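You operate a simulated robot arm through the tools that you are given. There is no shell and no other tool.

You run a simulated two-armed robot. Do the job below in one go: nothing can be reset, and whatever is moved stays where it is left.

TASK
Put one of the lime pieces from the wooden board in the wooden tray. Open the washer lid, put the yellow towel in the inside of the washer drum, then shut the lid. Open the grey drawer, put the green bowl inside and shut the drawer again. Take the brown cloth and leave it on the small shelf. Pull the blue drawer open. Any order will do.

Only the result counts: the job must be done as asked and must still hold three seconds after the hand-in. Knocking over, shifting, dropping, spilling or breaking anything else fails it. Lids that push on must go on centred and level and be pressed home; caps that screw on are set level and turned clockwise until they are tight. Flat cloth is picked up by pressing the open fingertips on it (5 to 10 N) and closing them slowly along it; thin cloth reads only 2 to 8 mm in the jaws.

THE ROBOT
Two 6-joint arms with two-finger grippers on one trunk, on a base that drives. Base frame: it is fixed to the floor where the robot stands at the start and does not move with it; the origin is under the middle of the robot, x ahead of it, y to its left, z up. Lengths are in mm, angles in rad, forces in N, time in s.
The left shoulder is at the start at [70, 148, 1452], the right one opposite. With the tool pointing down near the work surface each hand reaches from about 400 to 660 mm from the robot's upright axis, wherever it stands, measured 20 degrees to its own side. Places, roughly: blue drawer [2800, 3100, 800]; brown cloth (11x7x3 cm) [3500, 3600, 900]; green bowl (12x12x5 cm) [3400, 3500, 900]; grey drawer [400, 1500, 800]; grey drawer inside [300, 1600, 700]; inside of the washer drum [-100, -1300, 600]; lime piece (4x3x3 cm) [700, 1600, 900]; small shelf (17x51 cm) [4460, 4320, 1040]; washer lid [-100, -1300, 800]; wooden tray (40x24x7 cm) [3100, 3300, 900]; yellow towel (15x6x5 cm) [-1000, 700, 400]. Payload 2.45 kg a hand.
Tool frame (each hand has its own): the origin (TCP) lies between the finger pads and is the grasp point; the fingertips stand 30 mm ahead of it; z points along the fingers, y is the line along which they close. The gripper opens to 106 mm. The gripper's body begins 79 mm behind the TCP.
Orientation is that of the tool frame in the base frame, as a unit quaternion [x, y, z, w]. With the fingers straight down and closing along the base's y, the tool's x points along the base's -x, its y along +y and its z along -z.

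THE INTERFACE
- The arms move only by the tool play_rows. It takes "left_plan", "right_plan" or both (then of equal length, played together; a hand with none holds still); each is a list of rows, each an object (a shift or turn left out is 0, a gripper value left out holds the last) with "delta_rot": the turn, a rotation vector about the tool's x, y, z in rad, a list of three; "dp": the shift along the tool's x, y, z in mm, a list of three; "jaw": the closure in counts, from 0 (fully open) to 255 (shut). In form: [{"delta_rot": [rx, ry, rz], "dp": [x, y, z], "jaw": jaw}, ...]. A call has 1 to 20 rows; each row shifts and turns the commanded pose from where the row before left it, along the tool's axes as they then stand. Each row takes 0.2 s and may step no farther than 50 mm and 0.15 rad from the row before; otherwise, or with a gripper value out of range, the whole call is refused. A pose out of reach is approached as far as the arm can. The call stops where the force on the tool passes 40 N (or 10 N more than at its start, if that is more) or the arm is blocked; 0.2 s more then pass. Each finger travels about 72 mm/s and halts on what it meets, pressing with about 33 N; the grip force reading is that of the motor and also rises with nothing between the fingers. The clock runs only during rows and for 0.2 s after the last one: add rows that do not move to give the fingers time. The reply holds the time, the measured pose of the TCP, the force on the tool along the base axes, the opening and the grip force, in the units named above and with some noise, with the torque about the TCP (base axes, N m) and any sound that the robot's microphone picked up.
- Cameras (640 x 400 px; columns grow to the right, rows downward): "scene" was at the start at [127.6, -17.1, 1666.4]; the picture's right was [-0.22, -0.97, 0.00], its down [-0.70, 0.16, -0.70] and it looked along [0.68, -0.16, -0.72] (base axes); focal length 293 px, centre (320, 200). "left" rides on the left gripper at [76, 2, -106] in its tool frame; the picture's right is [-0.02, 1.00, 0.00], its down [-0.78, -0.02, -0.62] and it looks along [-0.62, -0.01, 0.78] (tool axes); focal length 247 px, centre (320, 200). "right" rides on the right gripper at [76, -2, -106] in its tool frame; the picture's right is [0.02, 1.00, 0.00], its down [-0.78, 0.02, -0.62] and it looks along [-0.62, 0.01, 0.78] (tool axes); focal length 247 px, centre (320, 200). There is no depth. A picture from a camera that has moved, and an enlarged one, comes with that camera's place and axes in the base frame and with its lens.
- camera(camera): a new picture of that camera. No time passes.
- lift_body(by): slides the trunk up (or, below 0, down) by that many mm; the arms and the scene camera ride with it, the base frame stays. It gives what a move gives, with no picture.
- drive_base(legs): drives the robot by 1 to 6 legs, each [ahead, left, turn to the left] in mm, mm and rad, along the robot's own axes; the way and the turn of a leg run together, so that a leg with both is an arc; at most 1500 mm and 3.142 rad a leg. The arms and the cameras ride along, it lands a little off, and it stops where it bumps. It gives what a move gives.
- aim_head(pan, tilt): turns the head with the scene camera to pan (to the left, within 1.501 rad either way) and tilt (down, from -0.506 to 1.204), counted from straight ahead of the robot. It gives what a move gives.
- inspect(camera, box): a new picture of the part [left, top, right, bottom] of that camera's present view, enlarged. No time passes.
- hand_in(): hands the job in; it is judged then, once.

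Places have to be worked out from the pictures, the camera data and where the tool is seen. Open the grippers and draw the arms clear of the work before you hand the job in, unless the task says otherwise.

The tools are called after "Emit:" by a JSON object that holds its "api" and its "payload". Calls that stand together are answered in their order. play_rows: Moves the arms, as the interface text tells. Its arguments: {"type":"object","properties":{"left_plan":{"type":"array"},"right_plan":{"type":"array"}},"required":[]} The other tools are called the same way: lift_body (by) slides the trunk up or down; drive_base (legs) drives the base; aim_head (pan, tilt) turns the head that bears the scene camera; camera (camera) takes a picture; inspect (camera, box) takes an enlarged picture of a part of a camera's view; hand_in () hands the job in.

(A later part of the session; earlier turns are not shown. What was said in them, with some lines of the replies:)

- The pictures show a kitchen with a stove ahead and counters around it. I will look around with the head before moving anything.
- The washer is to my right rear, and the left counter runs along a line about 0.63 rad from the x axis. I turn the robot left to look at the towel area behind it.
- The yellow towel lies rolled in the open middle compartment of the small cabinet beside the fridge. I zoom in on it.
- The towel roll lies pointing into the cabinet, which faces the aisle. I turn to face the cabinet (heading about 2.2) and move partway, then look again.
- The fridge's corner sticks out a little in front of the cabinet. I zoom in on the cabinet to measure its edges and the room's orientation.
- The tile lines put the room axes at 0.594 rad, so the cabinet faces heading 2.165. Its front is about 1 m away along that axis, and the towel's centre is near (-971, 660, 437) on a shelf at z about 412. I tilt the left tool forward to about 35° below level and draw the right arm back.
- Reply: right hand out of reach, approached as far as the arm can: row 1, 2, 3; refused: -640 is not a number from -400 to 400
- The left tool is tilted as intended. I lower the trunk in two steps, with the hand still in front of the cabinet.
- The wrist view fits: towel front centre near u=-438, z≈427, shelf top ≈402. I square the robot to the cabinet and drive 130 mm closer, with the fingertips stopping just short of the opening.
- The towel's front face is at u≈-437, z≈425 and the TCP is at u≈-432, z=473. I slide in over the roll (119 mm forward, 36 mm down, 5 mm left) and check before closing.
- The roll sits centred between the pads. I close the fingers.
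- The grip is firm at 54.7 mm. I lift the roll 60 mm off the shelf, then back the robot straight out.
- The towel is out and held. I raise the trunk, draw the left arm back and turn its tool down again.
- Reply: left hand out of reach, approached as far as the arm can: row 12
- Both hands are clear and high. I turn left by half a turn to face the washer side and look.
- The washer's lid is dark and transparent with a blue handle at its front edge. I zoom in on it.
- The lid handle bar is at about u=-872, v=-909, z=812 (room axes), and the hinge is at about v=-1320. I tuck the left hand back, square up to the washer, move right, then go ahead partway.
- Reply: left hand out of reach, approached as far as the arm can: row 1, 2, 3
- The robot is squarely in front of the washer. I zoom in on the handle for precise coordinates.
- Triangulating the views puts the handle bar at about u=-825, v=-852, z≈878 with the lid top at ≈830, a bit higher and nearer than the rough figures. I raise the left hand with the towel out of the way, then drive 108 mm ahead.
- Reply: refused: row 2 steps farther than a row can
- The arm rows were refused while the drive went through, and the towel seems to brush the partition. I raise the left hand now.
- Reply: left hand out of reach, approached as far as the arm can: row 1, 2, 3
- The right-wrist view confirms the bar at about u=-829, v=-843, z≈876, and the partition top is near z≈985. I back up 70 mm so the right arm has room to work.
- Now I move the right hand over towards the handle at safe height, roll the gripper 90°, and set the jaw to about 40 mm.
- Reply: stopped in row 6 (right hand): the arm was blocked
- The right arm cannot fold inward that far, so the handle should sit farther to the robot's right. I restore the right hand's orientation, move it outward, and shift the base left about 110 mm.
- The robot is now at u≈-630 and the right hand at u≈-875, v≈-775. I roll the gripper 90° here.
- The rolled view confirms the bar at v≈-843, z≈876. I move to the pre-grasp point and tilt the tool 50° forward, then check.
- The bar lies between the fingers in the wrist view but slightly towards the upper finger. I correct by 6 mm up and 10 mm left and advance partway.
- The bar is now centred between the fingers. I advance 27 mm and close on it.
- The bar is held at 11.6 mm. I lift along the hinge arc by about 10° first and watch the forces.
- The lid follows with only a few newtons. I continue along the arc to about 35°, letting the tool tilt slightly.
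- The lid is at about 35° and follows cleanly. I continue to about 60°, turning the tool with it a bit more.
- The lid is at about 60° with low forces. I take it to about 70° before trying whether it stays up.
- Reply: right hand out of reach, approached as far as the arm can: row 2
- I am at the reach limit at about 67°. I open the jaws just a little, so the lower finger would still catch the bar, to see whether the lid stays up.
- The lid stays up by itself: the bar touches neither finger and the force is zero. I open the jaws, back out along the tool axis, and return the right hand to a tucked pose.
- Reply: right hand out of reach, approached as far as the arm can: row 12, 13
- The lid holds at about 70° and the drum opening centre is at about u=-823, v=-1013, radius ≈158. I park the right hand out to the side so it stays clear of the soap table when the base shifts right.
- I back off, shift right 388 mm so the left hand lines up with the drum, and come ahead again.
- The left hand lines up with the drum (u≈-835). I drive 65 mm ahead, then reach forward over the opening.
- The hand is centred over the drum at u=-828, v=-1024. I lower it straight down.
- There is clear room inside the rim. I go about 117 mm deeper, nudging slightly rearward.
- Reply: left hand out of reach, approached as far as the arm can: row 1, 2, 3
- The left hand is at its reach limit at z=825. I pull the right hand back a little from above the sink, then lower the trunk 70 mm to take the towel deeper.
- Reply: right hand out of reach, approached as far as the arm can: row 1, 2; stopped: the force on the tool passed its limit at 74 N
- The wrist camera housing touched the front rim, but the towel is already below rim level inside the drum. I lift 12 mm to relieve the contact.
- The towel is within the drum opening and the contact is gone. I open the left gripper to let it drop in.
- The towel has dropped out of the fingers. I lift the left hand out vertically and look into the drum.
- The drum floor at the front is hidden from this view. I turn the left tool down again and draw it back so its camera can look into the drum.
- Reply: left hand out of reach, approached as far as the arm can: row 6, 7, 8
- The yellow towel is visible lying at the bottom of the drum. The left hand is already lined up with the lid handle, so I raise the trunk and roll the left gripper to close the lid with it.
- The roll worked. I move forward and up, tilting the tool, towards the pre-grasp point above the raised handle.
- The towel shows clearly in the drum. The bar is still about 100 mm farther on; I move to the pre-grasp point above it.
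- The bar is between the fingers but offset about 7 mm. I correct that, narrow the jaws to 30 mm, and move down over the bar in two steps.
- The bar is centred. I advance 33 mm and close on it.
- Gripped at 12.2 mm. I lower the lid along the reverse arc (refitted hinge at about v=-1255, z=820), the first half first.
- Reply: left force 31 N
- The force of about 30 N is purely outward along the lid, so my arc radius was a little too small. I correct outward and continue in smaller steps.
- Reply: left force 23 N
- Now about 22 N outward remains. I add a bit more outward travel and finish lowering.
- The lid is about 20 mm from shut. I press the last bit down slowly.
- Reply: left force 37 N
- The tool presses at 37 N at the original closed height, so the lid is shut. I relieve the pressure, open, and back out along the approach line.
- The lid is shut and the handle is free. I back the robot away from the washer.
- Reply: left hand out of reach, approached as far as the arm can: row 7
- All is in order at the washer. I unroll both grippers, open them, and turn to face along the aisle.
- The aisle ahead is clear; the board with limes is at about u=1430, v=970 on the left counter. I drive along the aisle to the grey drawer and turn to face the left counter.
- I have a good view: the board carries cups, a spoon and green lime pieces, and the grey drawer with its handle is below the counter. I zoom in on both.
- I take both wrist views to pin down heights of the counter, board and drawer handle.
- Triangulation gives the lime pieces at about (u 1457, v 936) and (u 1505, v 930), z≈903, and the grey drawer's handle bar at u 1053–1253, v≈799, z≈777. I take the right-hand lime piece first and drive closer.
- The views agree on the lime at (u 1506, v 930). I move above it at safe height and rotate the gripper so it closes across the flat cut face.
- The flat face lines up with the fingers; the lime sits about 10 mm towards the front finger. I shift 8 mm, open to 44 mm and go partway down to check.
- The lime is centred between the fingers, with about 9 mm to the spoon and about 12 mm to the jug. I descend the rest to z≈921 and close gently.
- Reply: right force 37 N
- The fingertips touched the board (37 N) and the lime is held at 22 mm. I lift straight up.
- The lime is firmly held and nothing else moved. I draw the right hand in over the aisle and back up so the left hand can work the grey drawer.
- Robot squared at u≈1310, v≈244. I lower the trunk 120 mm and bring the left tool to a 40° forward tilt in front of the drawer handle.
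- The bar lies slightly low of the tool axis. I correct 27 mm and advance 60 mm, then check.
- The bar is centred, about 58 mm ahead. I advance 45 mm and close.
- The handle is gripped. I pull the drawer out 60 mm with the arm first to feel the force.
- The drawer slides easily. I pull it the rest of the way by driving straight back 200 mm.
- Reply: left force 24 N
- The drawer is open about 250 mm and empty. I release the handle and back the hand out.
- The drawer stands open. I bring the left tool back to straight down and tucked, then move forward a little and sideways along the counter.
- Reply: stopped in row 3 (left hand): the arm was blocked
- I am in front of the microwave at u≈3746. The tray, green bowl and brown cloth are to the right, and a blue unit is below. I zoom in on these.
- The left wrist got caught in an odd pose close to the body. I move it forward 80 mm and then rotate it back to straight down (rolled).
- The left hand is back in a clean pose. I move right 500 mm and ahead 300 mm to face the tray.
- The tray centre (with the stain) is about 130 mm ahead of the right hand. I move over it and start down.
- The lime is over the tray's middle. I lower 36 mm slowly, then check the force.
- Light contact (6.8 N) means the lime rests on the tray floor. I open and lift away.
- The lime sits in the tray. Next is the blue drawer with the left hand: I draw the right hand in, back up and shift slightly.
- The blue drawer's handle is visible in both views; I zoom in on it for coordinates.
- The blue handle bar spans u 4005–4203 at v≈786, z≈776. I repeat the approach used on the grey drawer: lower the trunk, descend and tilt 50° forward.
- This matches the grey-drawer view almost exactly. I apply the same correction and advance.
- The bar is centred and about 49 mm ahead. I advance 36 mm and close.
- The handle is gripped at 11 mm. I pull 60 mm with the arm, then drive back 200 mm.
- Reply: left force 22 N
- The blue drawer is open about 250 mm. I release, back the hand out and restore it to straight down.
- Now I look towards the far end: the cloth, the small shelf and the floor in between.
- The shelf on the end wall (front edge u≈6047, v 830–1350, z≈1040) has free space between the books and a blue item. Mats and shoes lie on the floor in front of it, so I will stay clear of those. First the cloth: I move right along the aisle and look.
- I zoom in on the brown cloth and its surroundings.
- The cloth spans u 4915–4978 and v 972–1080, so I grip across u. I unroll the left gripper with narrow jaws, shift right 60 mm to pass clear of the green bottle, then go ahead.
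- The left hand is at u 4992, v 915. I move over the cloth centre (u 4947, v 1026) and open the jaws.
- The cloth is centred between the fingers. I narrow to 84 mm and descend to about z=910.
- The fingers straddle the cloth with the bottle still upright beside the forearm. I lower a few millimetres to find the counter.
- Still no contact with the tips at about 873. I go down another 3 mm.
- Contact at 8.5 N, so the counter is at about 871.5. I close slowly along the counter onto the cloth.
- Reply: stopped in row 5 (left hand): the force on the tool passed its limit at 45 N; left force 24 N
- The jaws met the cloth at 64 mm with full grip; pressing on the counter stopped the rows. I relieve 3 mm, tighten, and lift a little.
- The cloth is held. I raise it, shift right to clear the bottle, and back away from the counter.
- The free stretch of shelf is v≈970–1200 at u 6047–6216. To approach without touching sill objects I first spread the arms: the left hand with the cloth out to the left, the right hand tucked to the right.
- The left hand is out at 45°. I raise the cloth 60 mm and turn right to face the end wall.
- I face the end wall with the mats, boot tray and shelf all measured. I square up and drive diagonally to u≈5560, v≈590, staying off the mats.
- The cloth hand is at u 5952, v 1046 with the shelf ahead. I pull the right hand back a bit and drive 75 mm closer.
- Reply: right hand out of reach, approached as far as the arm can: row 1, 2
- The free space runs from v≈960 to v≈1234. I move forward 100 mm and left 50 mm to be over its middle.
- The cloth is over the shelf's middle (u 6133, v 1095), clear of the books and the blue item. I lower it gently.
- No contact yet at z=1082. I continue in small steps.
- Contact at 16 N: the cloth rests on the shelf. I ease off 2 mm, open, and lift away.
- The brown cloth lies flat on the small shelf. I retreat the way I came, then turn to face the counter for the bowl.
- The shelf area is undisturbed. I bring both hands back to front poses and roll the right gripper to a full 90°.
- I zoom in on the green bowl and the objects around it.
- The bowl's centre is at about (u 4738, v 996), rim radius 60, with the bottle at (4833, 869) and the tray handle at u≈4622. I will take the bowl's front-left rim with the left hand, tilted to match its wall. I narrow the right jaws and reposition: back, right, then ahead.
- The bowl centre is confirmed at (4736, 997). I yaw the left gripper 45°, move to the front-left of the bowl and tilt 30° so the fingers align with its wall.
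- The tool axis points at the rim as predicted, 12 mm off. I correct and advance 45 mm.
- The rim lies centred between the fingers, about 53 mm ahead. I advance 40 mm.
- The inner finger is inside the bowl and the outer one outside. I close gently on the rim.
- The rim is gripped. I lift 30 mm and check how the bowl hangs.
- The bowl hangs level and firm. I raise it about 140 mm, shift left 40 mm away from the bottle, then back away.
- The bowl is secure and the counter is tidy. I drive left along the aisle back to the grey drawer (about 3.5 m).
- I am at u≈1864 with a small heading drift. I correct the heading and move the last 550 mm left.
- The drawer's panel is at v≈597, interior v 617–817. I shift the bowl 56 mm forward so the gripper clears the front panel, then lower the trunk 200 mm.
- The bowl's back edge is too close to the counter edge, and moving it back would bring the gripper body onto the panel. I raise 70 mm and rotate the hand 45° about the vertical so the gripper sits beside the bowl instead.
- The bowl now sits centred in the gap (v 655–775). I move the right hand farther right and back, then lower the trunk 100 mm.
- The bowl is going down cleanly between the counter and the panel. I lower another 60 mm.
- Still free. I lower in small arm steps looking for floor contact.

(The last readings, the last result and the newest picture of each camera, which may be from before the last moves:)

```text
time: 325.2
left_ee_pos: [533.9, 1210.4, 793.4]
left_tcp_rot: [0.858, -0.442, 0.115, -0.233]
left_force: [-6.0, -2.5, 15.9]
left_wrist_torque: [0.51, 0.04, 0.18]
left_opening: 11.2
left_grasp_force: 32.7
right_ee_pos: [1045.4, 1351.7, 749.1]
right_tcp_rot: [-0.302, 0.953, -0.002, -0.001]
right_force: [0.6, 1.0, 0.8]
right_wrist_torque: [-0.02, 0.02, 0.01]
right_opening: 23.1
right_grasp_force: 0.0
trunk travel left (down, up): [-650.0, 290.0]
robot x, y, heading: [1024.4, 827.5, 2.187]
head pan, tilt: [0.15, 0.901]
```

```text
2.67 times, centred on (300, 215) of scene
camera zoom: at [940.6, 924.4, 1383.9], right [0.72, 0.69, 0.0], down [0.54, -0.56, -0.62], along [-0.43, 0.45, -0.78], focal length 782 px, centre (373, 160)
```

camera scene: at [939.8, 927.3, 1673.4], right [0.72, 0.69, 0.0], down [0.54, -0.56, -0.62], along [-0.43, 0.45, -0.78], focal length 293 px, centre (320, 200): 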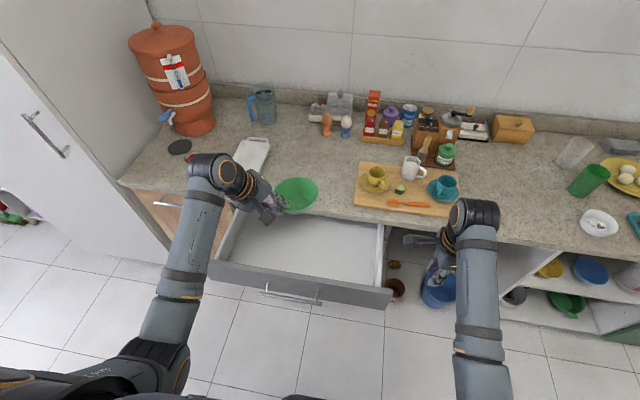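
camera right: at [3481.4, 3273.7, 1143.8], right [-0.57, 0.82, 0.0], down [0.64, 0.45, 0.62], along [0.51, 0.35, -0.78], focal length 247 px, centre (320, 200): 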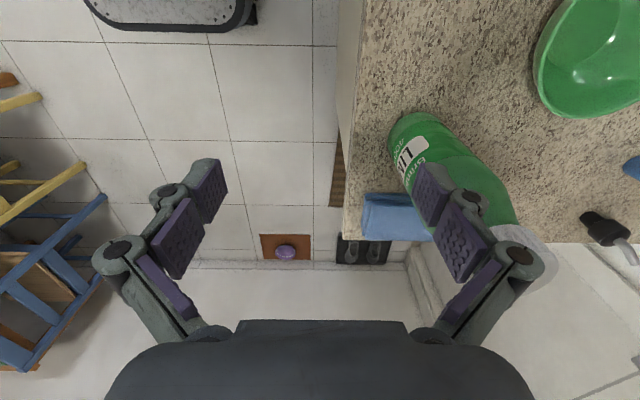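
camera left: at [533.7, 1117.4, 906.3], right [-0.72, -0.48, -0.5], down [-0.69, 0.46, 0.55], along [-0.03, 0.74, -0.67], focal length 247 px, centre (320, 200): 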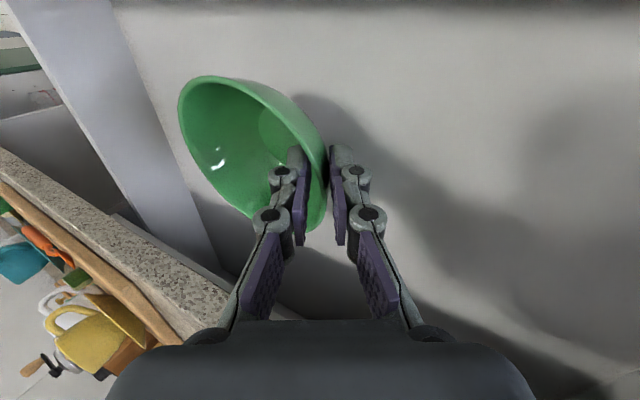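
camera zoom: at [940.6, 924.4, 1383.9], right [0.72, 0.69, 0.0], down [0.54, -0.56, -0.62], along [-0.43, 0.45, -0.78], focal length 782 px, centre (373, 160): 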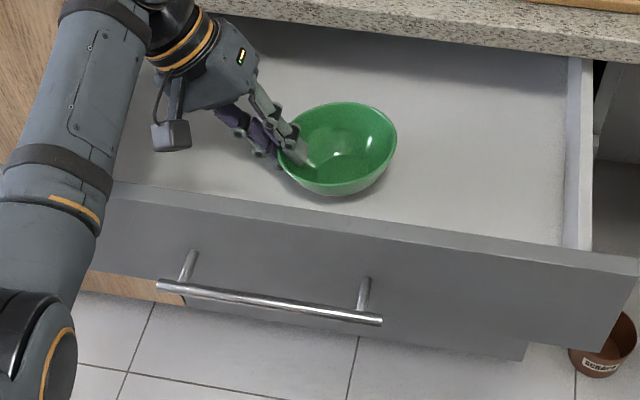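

Contact at 16 N: the bowl is on the drawer floor. I ease up 3 mm, open the fingers, and withdraw along the tool axis.

Emit:
{"api": "play_rows", "payload": {"left_plan": [{"dp": [0, -1.5, -2.6]}, {"jaw": 235}, {"jaw": 215}, {"jaw": 190}, {}, {"dp": [0, 0, -12]}, {"dp": [0, 0, -15]}, {}]}}

Emit:
{"api": "inspect", "payload": {"camera": "scene", "box": [180, 140, 420, 290]}}

Emit:
{"api": "camera", "payload": {"camera": "left"}}

```text
time: 327.0
left_ee_pos: [523.1, 1204.6, 818.1]
left_tcp_rot: [0.858, -0.444, 0.117, -0.232]
left_force: [-0.1, 0.0, 0.2]
left_wrist_torque: [0.0, 0.02, 0.02]
left_opening: 26.9
left_grasp_force: 0.1
right_ee_pos: [1044.8, 1351.0, 748.1]
right_tcp_rot: [-0.302, 0.953, -0.002, 0.0]
right_force: [0.1, 1.0, -0.2]
right_wrist_torque: [-0.04, 0.0, -0.02]
right_opening: 23.0
right_grasp_force: 0.0
trunk travel left (down, up): [-650.0, 290.0]
robot x, y, heading: [1020.1, 827.7, 2.187]
head pan, tilt: [0.15, 0.901]
```

```text
2.67 times, centred on (300, 215) of scene
camera zoom: at [939.6, 926.9, 1383.4], right [0.72, 0.69, 0.0], down [0.54, -0.56, -0.62], along [-0.43, 0.45, -0.78], focal length 782 px, centre (373, 160)
```

zoom: 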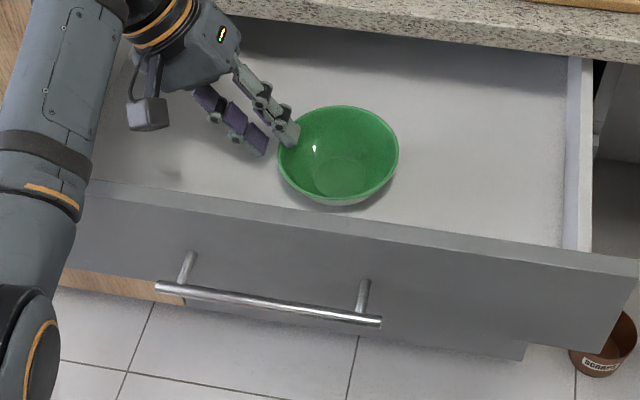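

```text
taken
camera left: at [523.2, 1109.5, 907.6], right [-0.72, -0.48, -0.5], down [-0.7, 0.46, 0.55], along [-0.03, 0.74, -0.67], focal length 247 px, centre (320, 200)
```

left: 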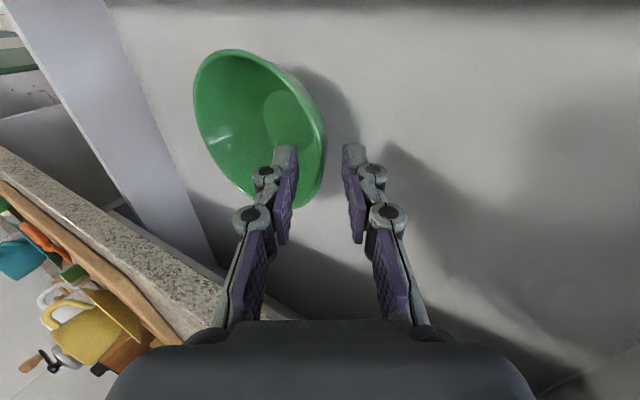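

The bowl stands flat in the drawer. I withdraw fully and raise the trunk.

Emit:
{"api": "play_rows", "payload": {"left_plan": [{"dp": [0, 0, -25]}, {"dp": [0, 0, -25]}, {"dp": [0, 0, -20]}, {}]}}

Emit:
{"api": "lift_body", "payload": {"by": 200}}

Emit:
{"api": "camera", "payload": {"camera": "scene"}}

```text
time: 328.0
left_ee_pos: [492.3, 1179.8, 878.9]
left_tcp_rot: [0.858, -0.444, 0.118, -0.232]
left_force: [0.0, 0.1, 0.2]
left_wrist_torque: [-0.01, -0.02, -0.03]
left_opening: 27.0
left_grasp_force: 0.0
right_ee_pos: [1045.0, 1352.4, 748.8]
right_tcp_rot: [-0.303, 0.953, -0.003, 0.0]
right_force: [0.3, 0.0, -0.2]
right_wrist_torque: [-0.03, -0.01, 0.01]
right_opening: 22.9
right_grasp_force: 0.0
trunk travel left (down, up): [-650.0, 290.0]
robot x, y, heading: [1024.2, 828.2, 2.189]
head pan, tilt: [0.15, 0.901]
```

```text
time: 330.2
left_ee_pos: [491.6, 1180.5, 1078.9]
left_tcp_rot: [0.858, -0.443, 0.118, -0.232]
left_force: [0.4, 0.8, -1.6]
left_wrist_torque: [0.0, 0.02, -0.01]
left_opening: 27.0
left_grasp_force: 0.0
right_ee_pos: [1045.1, 1351.3, 948.5]
right_tcp_rot: [-0.303, 0.953, -0.003, 0.0]
right_force: [-0.2, 0.0, -0.9]
right_wrist_torque: [0.02, -0.04, -0.04]
right_opening: 22.8
right_grasp_force: 0.0
trunk travel left (down, up): [-850.0, 90.0]
robot x, y, heading: [1021.4, 828.6, 2.187]
head pan, tilt: [0.15, 0.901]
```

```text
taken
camera scene: at [939.6, 926.9, 1583.4], right [0.72, 0.69, 0.0], down [0.54, -0.56, -0.62], along [-0.43, 0.45, -0.78], focal length 293 px, centre (320, 200)
```

scene: 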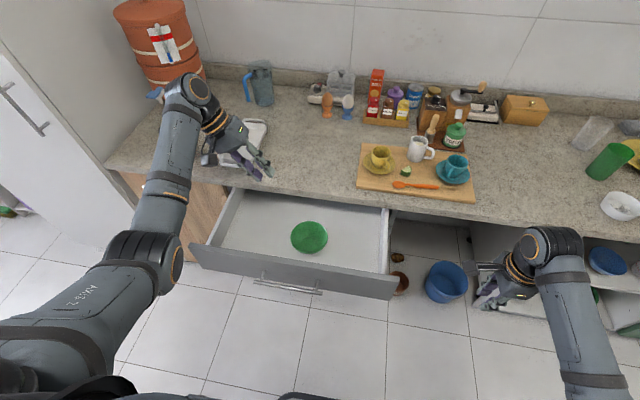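

The bowl sits in the drawer's middle. To shut it I will grip the handle again, this time with the right hand. I restore the left hand and move the base left and back.

Emit:
{"api": "play_rows", "payload": {"left_plan": [{"delta_rot": [-0.131, 0, 0]}, {"delta_rot": [-0.131, 0, 0]}, {"delta_rot": [-0.131, 0, 0]}, {"delta_rot": [-0.131, 0, 0]}, {"dp": [40, 0, 0]}, {"dp": [40, 0, 0]}, {"dp": [40, 0, 0]}, {}], "right_plan": [{"dp": [35, 5, 0]}, {"dp": [35, 5, 0]}, {"dp": [35, 5, 0]}, {}, {}, {}, {}, {}]}}

Emit:
{"api": "lift_body", "payload": {"by": 90}}

Emit:
{"api": "drive_base", "payload": {"legs": [[-90, 0, -0.025], [0, 350, 0]]}}

Emit:
{"api": "camera", "payload": {"camera": "scene"}}

Emit:
{"api": "camera", "payload": {"camera": "right"}}

```text
time: 332.0
left_ee_pos: [531.3, 1116.7, 1008.3]
left_tcp_rot: [0.889, -0.459, -0.002, -0.002]
left_force: [-0.1, -0.2, 0.9]
left_wrist_torque: [0.01, -0.03, 0.0]
left_opening: 27.0
left_grasp_force: 0.0
left hand out of reach, approached as far as the arm can: row 3, 5, 6, 7
right_ee_pos: [948.9, 1304.5, 948.9]
right_tcp_rot: [-0.303, 0.953, -0.002, 0.0]
right_force: [0.2, 0.9, -0.3]
right_wrist_torque: [0.04, 0.02, -0.02]
right_opening: 23.1
right_grasp_force: 0.0
trunk travel left (down, up): [-850.0, 90.0]
robot x, y, heading: [1019.8, 832.6, 2.186]
head pan, tilt: [0.15, 0.901]
```

```text
time: 333.2
left_ee_pos: [532.6, 1116.6, 1099.6]
left_tcp_rot: [0.888, -0.459, -0.001, -0.002]
left_force: [0.1, -0.7, 0.5]
left_wrist_torque: [-0.02, 0.02, 0.04]
left_opening: 27.1
left_grasp_force: 0.2
right_ee_pos: [949.6, 1303.4, 1039.3]
right_tcp_rot: [-0.303, 0.953, -0.003, 0.0]
right_force: [0.1, -0.6, 0.4]
right_wrist_torque: [0.02, 0.02, -0.01]
right_opening: 22.8
right_grasp_force: 0.1
trunk travel left (down, up): [-940.0, 0.0]
robot x, y, heading: [1023.2, 830.8, 2.188]
head pan, tilt: [0.15, 0.901]
```

```text
time: 336.2
left_ee_pos: [303.5, 857.8, 1099.5]
left_tcp_rot: [0.884, -0.467, -0.002, -0.002]
left_force: [1.2, -0.1, 0.1]
left_wrist_torque: [-0.02, -0.01, 0.0]
left_opening: 27.1
left_grasp_force: 0.0
right_ee_pos: [724.2, 1036.6, 1038.4]
right_tcp_rot: [-0.293, 0.956, -0.003, -0.001]
right_force: [0.1, -0.9, 0.4]
right_wrist_torque: [-0.04, -0.01, 0.0]
right_opening: 22.7
right_grasp_force: 0.1
trunk travel left (down, up): [-940.0, 0.0]
robot x, y, heading: [785.0, 563.5, 2.167]
head pan, tilt: [0.15, 0.901]
```

```text
taken
camera scene: at [708.0, 661.2, 1673.4], right [0.73, 0.68, 0.0], down [0.53, -0.58, -0.62], along [-0.42, 0.45, -0.78], focal length 293 px, centre (320, 200)
```

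scene: 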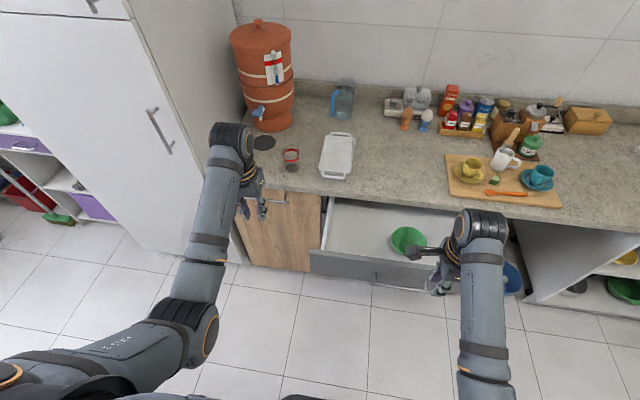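

```text
taken
camera right: at [660.9, 994.5, 1144.9], right [-0.58, 0.82, -0.01], down [0.64, 0.46, 0.62], along [0.51, 0.35, -0.79], focal length 247 px, centre (320, 200)
```

right: 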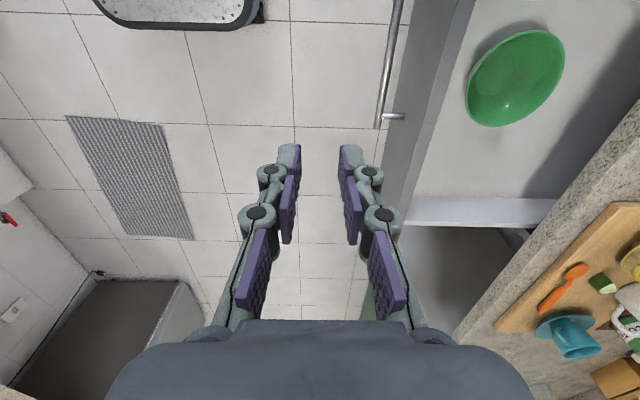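

The handle bar is at v≈546, z≈777. I lower the trunk 120 mm and set the right tool up as before, tilted 50° forward with 40 mm jaws.

Emit:
{"api": "lift_body", "payload": {"by": -120}}

Emit:
{"api": "play_rows", "payload": {"right_plan": [{"dp": [10.5, 10, 24.5], "jaw": 159}, {"dp": [10.5, 10, 24.5]}, {"delta_rot": [-0.1455, 0, 0]}, {"delta_rot": [-0.1455, 0, 0]}, {"delta_rot": [-0.1455, 0, 0]}, {"delta_rot": [-0.1455, 0, 0]}, {"delta_rot": [-0.1455, 0, 0]}, {"delta_rot": [-0.1455, 0, 0]}, {}]}}

Emit:
{"api": "camera", "payload": {"camera": "right"}}

```text
time: 337.7
left_ee_pos: [302.4, 857.7, 979.2]
left_tcp_rot: [0.884, -0.467, -0.002, -0.002]
left_force: [0.6, 0.4, -0.6]
left_wrist_torque: [-0.02, 0.0, -0.03]
left_opening: 26.9
left_grasp_force: 0.0
right_ee_pos: [723.0, 1035.5, 918.1]
right_tcp_rot: [-0.294, 0.956, -0.002, 0.0]
right_force: [0.0, 0.0, -0.4]
right_wrist_torque: [0.01, -0.02, 0.01]
right_opening: 23.0
right_grasp_force: 0.0
trunk travel left (down, up): [-820.0, 120.0]
robot x, y, heading: [781.5, 557.6, 2.17]
head pan, tilt: [0.15, 0.901]
```

```text
time: 339.7
left_ee_pos: [302.5, 856.6, 979.2]
left_tcp_rot: [0.884, -0.467, -0.001, -0.002]
left_force: [-0.2, -0.2, 0.4]
left_wrist_torque: [-0.01, 0.05, -0.03]
left_opening: 26.8
left_grasp_force: 0.2
right_ee_pos: [694.3, 1041.5, 869.3]
right_tcp_rot: [-0.266, 0.867, 0.402, -0.124]
right_force: [0.9, 0.1, -0.5]
right_wrist_torque: [0.01, 0.01, 0.0]
right_opening: 40.1
right_grasp_force: 0.1
trunk travel left (down, up): [-820.0, 120.0]
robot x, y, heading: [786.2, 561.4, 2.168]
head pan, tilt: [0.15, 0.901]
```

```text
taken
camera right: at [676.3, 931.0, 937.3], right [-0.38, 0.52, 0.76], down [0.91, 0.06, 0.41], along [0.17, 0.85, -0.5], focal length 247 px, centre (320, 200)
```

right: 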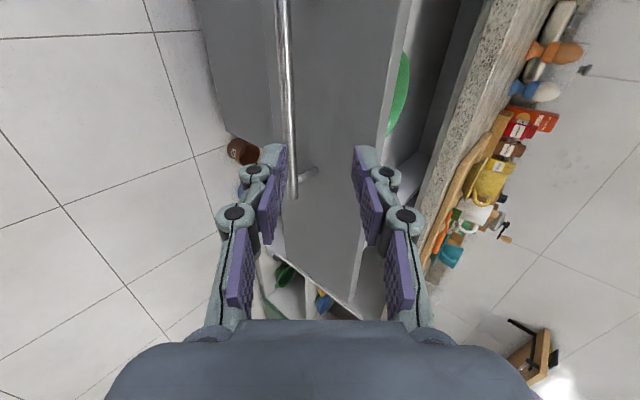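

The bar shows 28 mm below the tool axis and about 113 mm ahead, as before. I correct and advance 60 mm.

Emit:
{"api": "play_rows", "payload": {"right_plan": [{"dp": [0, -28, 0]}, {"dp": [0, 0, 30]}, {"dp": [0, 0, 30]}, {}]}}

Emit:
{"api": "camera", "payload": {"camera": "right"}}

```text
time: 340.7
left_ee_pos: [302.4, 856.1, 979.6]
left_tcp_rot: [0.885, -0.466, -0.003, -0.002]
left_force: [0.7, -0.2, 0.8]
left_wrist_torque: [0.01, 0.07, 0.0]
left_opening: 27.1
left_grasp_force: 0.1
right_ee_pos: [680.1, 1060.6, 809.2]
right_tcp_rot: [-0.265, 0.867, 0.402, -0.123]
right_force: [-0.5, 0.1, -0.2]
right_wrist_torque: [-0.03, -0.02, 0.03]
right_opening: 39.9
right_grasp_force: 0.1
trunk travel left (down, up): [-820.0, 120.0]
robot x, y, heading: [788.9, 563.3, 2.171]
head pan, tilt: [0.15, 0.901]
```

```text
taken
camera right: at [662.0, 951.5, 875.8], right [-0.38, 0.52, 0.76], down [0.91, 0.06, 0.41], along [0.17, 0.85, -0.5], focal length 247 px, centre (320, 200)
```

right: 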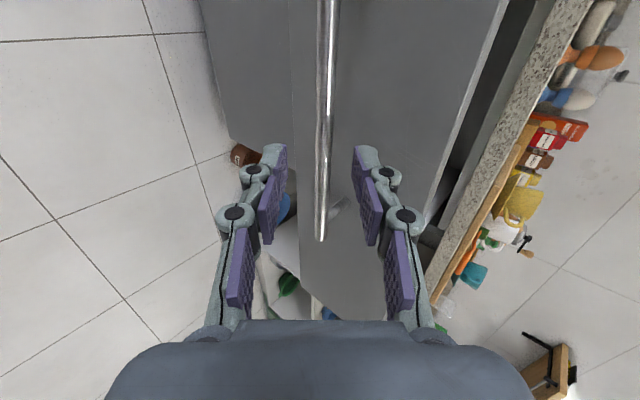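

The bar is centred and about 50 mm ahead. I advance 37 mm and close.

Emit:
{"api": "play_rows", "payload": {"right_plan": [{"dp": [0, 0, 13]}, {"dp": [0, 0, 12]}, {"dp": [0, 0, 12]}, {}, {"jaw": 200}, {"jaw": 230}, {"jaw": 255}, {}]}}

Emit:
{"api": "camera", "payload": {"camera": "right"}}

```text
time: 342.5
left_ee_pos: [302.6, 856.1, 979.8]
left_tcp_rot: [0.884, -0.467, -0.002, -0.002]
left_force: [0.0, -0.4, -0.9]
left_wrist_torque: [0.02, -0.04, 0.05]
left_opening: 27.1
left_grasp_force: 0.0
right_ee_pos: [663.6, 1085.7, 786.9]
right_tcp_rot: [-0.266, 0.868, 0.402, -0.123]
right_force: [-0.4, 1.0, 3.6]
right_wrist_torque: [-0.12, 0.33, -0.39]
right_opening: 10.9
right_grasp_force: 38.2
trunk travel left (down, up): [-820.0, 120.0]
robot x, y, heading: [785.0, 564.5, 2.165]
head pan, tilt: [0.15, 0.901]
```

```text
taken
camera right: at [645.6, 976.4, 854.1], right [-0.38, 0.52, 0.76], down [0.91, 0.05, 0.41], along [0.17, 0.85, -0.5], focal length 247 px, centre (320, 200)
```

right: 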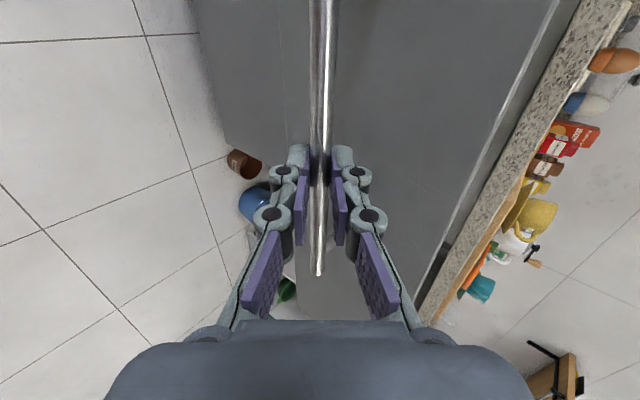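

Gripped. I push the drawer in by driving straight ahead 230 mm.

Emit:
{"api": "drive_base", "payload": {"legs": [[230, 0, 0]]}}

Emit:
{"api": "camera", "payload": {"camera": "scene"}}

```text
time: 344.3
left_ee_pos: [173.7, 1049.7, 980.5]
left_tcp_rot: [0.883, -0.469, -0.003, -0.001]
left_force: [0.4, 0.9, 0.1]
left_wrist_torque: [0.01, -0.03, -0.01]
left_opening: 27.2
left_grasp_force: 0.1
right_ee_pos: [534.8, 1277.7, 787.0]
right_tcp_rot: [-0.264, 0.868, 0.403, -0.123]
right_force: [2.7, -0.3, 8.2]
right_wrist_torque: [-0.14, 0.36, -0.24]
right_opening: 10.9
right_grasp_force: 37.5
trunk travel left (down, up): [-820.0, 120.0]
robot x, y, heading: [656.2, 752.1, 2.167]
head pan, tilt: [0.15, 0.901]
```

```text
taken
camera scene: at [577.0, 850.2, 1553.7], right [0.74, 0.68, 0.0], down [0.53, -0.58, -0.62], along [-0.42, 0.46, -0.78], focal length 293 px, centre (320, 200)
```

scene: 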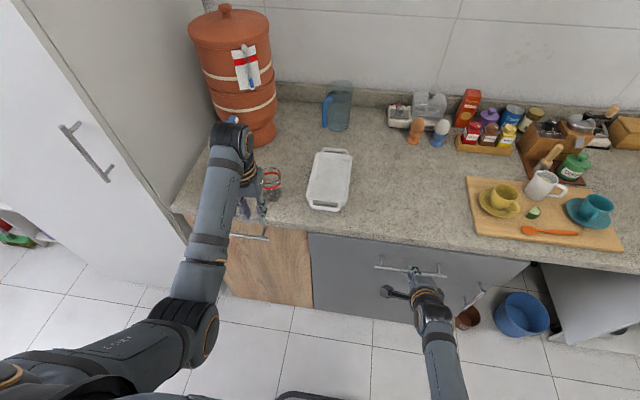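

About 24 mm remain. I push those in with the arm.

Emit:
{"api": "play_rows", "payload": {"right_plan": [{"dp": [0, 5.1, 6.1]}, {"dp": [0, 5.1, 6.1]}, {"dp": [0, 5.1, 6.1]}, {}]}}

```text
time: 345.3
left_ee_pos: [173.6, 1050.2, 980.6]
left_tcp_rot: [0.884, -0.468, -0.002, -0.002]
left_force: [0.5, -0.2, 0.5]
left_wrist_torque: [-0.01, 0.02, 0.02]
left_opening: 26.9
left_grasp_force: 0.1
right_ee_pos: [522.3, 1298.3, 787.7]
right_tcp_rot: [-0.263, 0.868, 0.402, -0.124]
right_force: [3.8, -0.6, 8.4]
right_wrist_torque: [-0.02, 0.17, -0.51]
right_opening: 10.7
right_grasp_force: 38.1
trunk travel left (down, up): [-820.0, 120.0]
robot x, y, heading: [655.1, 755.6, 2.165]
head pan, tilt: [0.15, 0.901]
```

At the original closed position, but with no end-stop force yet. I push a few more millimetres.

Emit:
{"api": "play_rows", "payload": {"right_plan": [{"dp": [0, 2, 2.4]}, {"dp": [0, 2, 2.4]}, {"dp": [0, 2, 2.4]}, {}]}}

Emit:
{"api": "inspect", "payload": {"camera": "scene", "box": [280, 210, 560, 385]}}

```text
time: 346.3
left_ee_pos: [175.8, 1047.5, 981.8]
left_tcp_rot: [0.883, -0.469, -0.004, -0.003]
left_force: [-0.3, 0.5, 0.3]
left_wrist_torque: [-0.03, 0.02, -0.02]
left_opening: 27.3
left_grasp_force: 0.0
right_ee_pos: [519.4, 1301.5, 784.5]
right_tcp_rot: [-0.265, 0.869, 0.4, -0.123]
right_force: [18.9, -30.9, 3.4]
right_wrist_torque: [-0.28, -0.04, 0.38]
right_opening: 10.6
right_grasp_force: 37.5
trunk travel left (down, up): [-820.0, 120.0]
robot x, y, heading: [656.8, 751.1, 2.168]
head pan, tilt: [0.15, 0.901]
```

```text
2.29 times, centred on (420, 298) of scene
camera zoom: at [579.9, 845.3, 1553.9], right [0.74, 0.68, 0.0], down [0.53, -0.57, -0.63], along [-0.42, 0.46, -0.78], focal length 671 px, centre (91, -23)
```

zoom: 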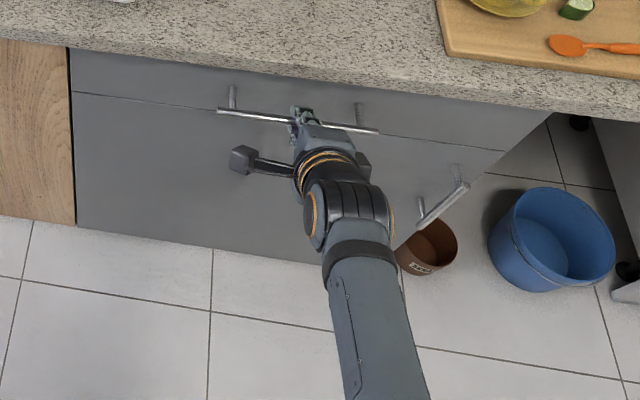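

A 36 N push against the end stop means the drawer is shut. I relieve the push slightly, open the fingers and back out.

Emit:
{"api": "play_rows", "payload": {"right_plan": [{"dp": [0, -1.6, -1.9]}, {"jaw": 220}, {"jaw": 165}, {}, {"dp": [0, 0, -30]}, {"dp": [0, 0, -30]}, {}]}}

Emit:
{"api": "camera", "payload": {"camera": "right"}}

Emit:
{"api": "inspect", "payload": {"camera": "scene", "box": [280, 210, 560, 385]}}

```text
time: 347.9
left_ee_pos: [172.1, 1051.5, 978.5]
left_tcp_rot: [0.884, -0.468, -0.001, -0.002]
left_force: [-0.4, -0.1, -0.3]
left_wrist_torque: [0.01, -0.01, 0.04]
left_opening: 27.3
left_grasp_force: 0.1
right_ee_pos: [544.3, 1268.1, 821.7]
right_tcp_rot: [-0.264, 0.868, 0.402, -0.123]
right_force: [-0.5, 0.3, -0.6]
right_wrist_torque: [0.03, 0.01, -0.01]
right_opening: 37.3
right_grasp_force: 0.0
trunk travel left (down, up): [-820.0, 120.0]
robot x, y, heading: [656.4, 753.2, 2.166]
head pan, tilt: [0.15, 0.901]
```

```text
taken
camera right: at [525.5, 1158.2, 889.8], right [-0.38, 0.53, 0.76], down [0.91, 0.05, 0.41], along [0.18, 0.85, -0.5], focal length 247 px, centre (320, 200)
```

right: 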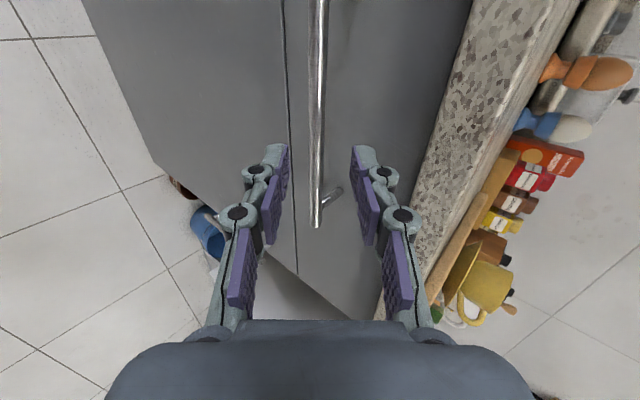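

```text
2.29 times, centred on (420, 298) of scene
camera zoom: at [574.7, 853.8, 1553.3], right [0.74, 0.68, 0.0], down [0.53, -0.58, -0.62], along [-0.42, 0.46, -0.78], focal length 671 px, centre (91, -23)
```

zoom: 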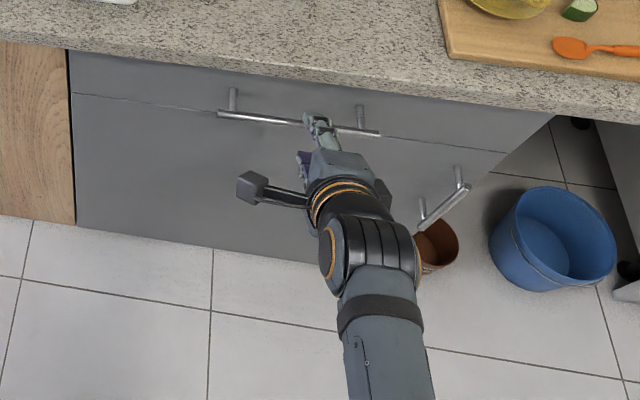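

The grey drawer is flush and shut. I back away, raise the trunk, open the grippers, and take a last look around.

Emit:
{"api": "drive_base", "payload": {"legs": [[-280, 0, 0]]}}

Emit:
{"api": "lift_body", "payload": {"by": 120}}

Emit:
{"api": "play_rows", "payload": {"left_plan": [{"jaw": 0}, {}, {}, {}], "right_plan": [{"jaw": 0}, {}, {}, {}]}}

Emit:
{"api": "aim_head", "payload": {"pan": -1.0, "tilt": 0.4}}

Emit:
{"api": "camera", "payload": {"camera": "scene"}}

Emit:
{"api": "inspect", "payload": {"camera": "scene", "box": [180, 60, 440, 220]}}

```text
time: 349.8
left_ee_pos: [328.8, 821.4, 979.1]
left_tcp_rot: [0.883, -0.469, -0.002, -0.002]
left_force: [0.1, -0.4, 1.1]
left_wrist_torque: [0.01, 0.02, 0.02]
left_opening: 26.9
left_grasp_force: 0.0
right_ee_pos: [700.6, 1036.5, 822.2]
right_tcp_rot: [-0.264, 0.868, 0.401, -0.123]
right_force: [0.5, -0.4, -0.2]
right_wrist_torque: [0.0, 0.03, 0.0]
right_opening: 37.1
right_grasp_force: 0.1
trunk travel left (down, up): [-820.0, 120.0]
robot x, y, heading: [813.6, 521.6, 2.166]
head pan, tilt: [0.15, 0.901]
```

```text
time: 351.3
left_ee_pos: [328.3, 820.7, 1099.6]
left_tcp_rot: [0.883, -0.47, -0.001, -0.002]
left_force: [-0.1, -0.3, 0.1]
left_wrist_torque: [0.0, 0.02, 0.01]
left_opening: 27.2
left_grasp_force: 0.0
right_ee_pos: [702.2, 1035.6, 941.3]
right_tcp_rot: [-0.263, 0.869, 0.401, -0.124]
right_force: [-0.5, 0.3, -0.2]
right_wrist_torque: [-0.03, 0.0, -0.03]
right_opening: 37.4
right_grasp_force: 0.2
trunk travel left (down, up): [-940.0, 0.0]
robot x, y, heading: [812.1, 521.6, 2.163]
head pan, tilt: [0.15, 0.901]
```

```text
time: 352.3
left_ee_pos: [328.5, 820.4, 1099.8]
left_tcp_rot: [0.883, -0.47, -0.003, -0.002]
left_force: [0.3, 0.2, 0.0]
left_wrist_torque: [0.0, -0.01, 0.01]
left_opening: 106.1
left_grasp_force: 0.0
right_ee_pos: [701.6, 1035.4, 942.9]
right_tcp_rot: [-0.264, 0.868, 0.402, -0.123]
right_force: [-0.1, -0.4, -0.9]
right_wrist_torque: [0.03, 0.03, 0.02]
right_opening: 105.8
right_grasp_force: 0.1
trunk travel left (down, up): [-940.0, 0.0]
robot x, y, heading: [811.5, 523.8, 2.16]
head pan, tilt: [0.15, 0.901]
```

```text
time: 353.7
left_ee_pos: [328.6, 820.9, 1098.9]
left_tcp_rot: [0.883, -0.469, -0.002, -0.002]
left_force: [-0.1, -0.9, 0.0]
left_wrist_torque: [-0.02, 0.01, 0.02]
left_opening: 106.0
left_grasp_force: 0.1
right_ee_pos: [701.1, 1035.5, 943.3]
right_tcp_rot: [-0.263, 0.869, 0.401, -0.123]
right_force: [0.0, -0.2, 0.2]
right_wrist_torque: [0.01, 0.03, -0.02]
right_opening: 106.1
right_grasp_force: 0.2
trunk travel left (down, up): [-940.0, 0.0]
robot x, y, heading: [808.1, 521.2, 2.163]
head pan, tilt: [-1.0, 0.4]
```

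```text
taken
camera scene: at [819.7, 650.3, 1716.4], right [0.92, -0.4, 0.0], down [-0.15, -0.36, -0.92], along [0.36, 0.85, -0.39], focal length 293 px, centre (320, 200)
```

scene: 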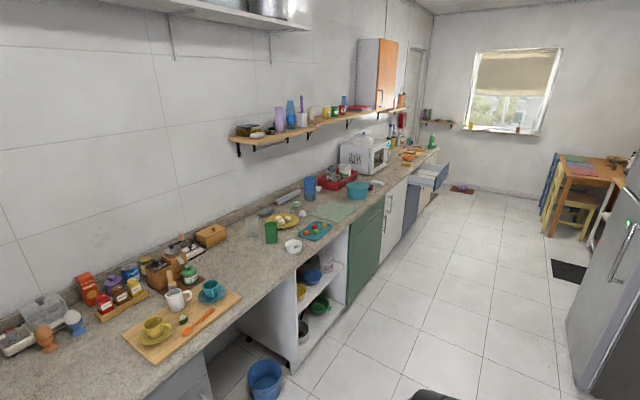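

```text
2.46 times, centred on (310, 140) of scene
camera zoom: at [819.7, 650.3, 1716.4], right [0.92, -0.4, 0.0], down [-0.15, -0.36, -0.92], along [0.36, 0.85, -0.39], focal length 722 px, centre (345, 348)
```

zoom: 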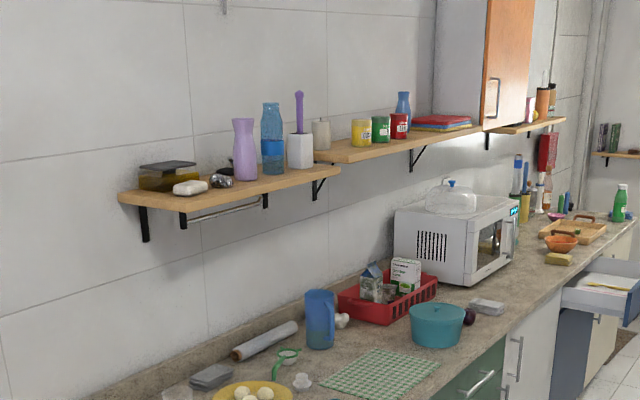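

Everything checks out:
- The lime is in the tray, the towel is in the shut washer, and the brown cloth is on the small shelf.
- The bowl is in the shut grey drawer, and the blue drawer stands open.
- Both grippers are open and clear of the work.

I hand in the job.

Emit:
{"api": "hand_in", "payload": {}}

```text
The job is handed in.
```

I finished all five parts and handed the job in. I have not seen the judge's result.

- **Lime:** one lime piece from the wooden board is in the wooden tray. The other piece and the cups, jug and spoon stayed where they were.
- **Washer:** the yellow towel is at the bottom of the drum and the lid is shut. The hand's camera housing touched the drum rim (74 N) while I lowered the towel. I saw no sign that the washer moved, and backed off before letting go. On the way there the towel also seems to have brushed the wall beside the washer, turning in the grip but not coming loose.
- **Grey drawer:** the green bowl stands flat inside and the drawer is shut against its stop.
- **Brown cloth:** it lies flat on the small shelf, between the books and the blue item.
- **Blue drawer:** it is open about 250 mm, and I saw it still open in my last look.

In the final look I checked the blue drawer and most of the counter. I did not go back to look at the washer; I last saw its lid when I backed away from it, and it was shut. At hand-in both grippers were open, with the hands back over the aisle clear of the counter.
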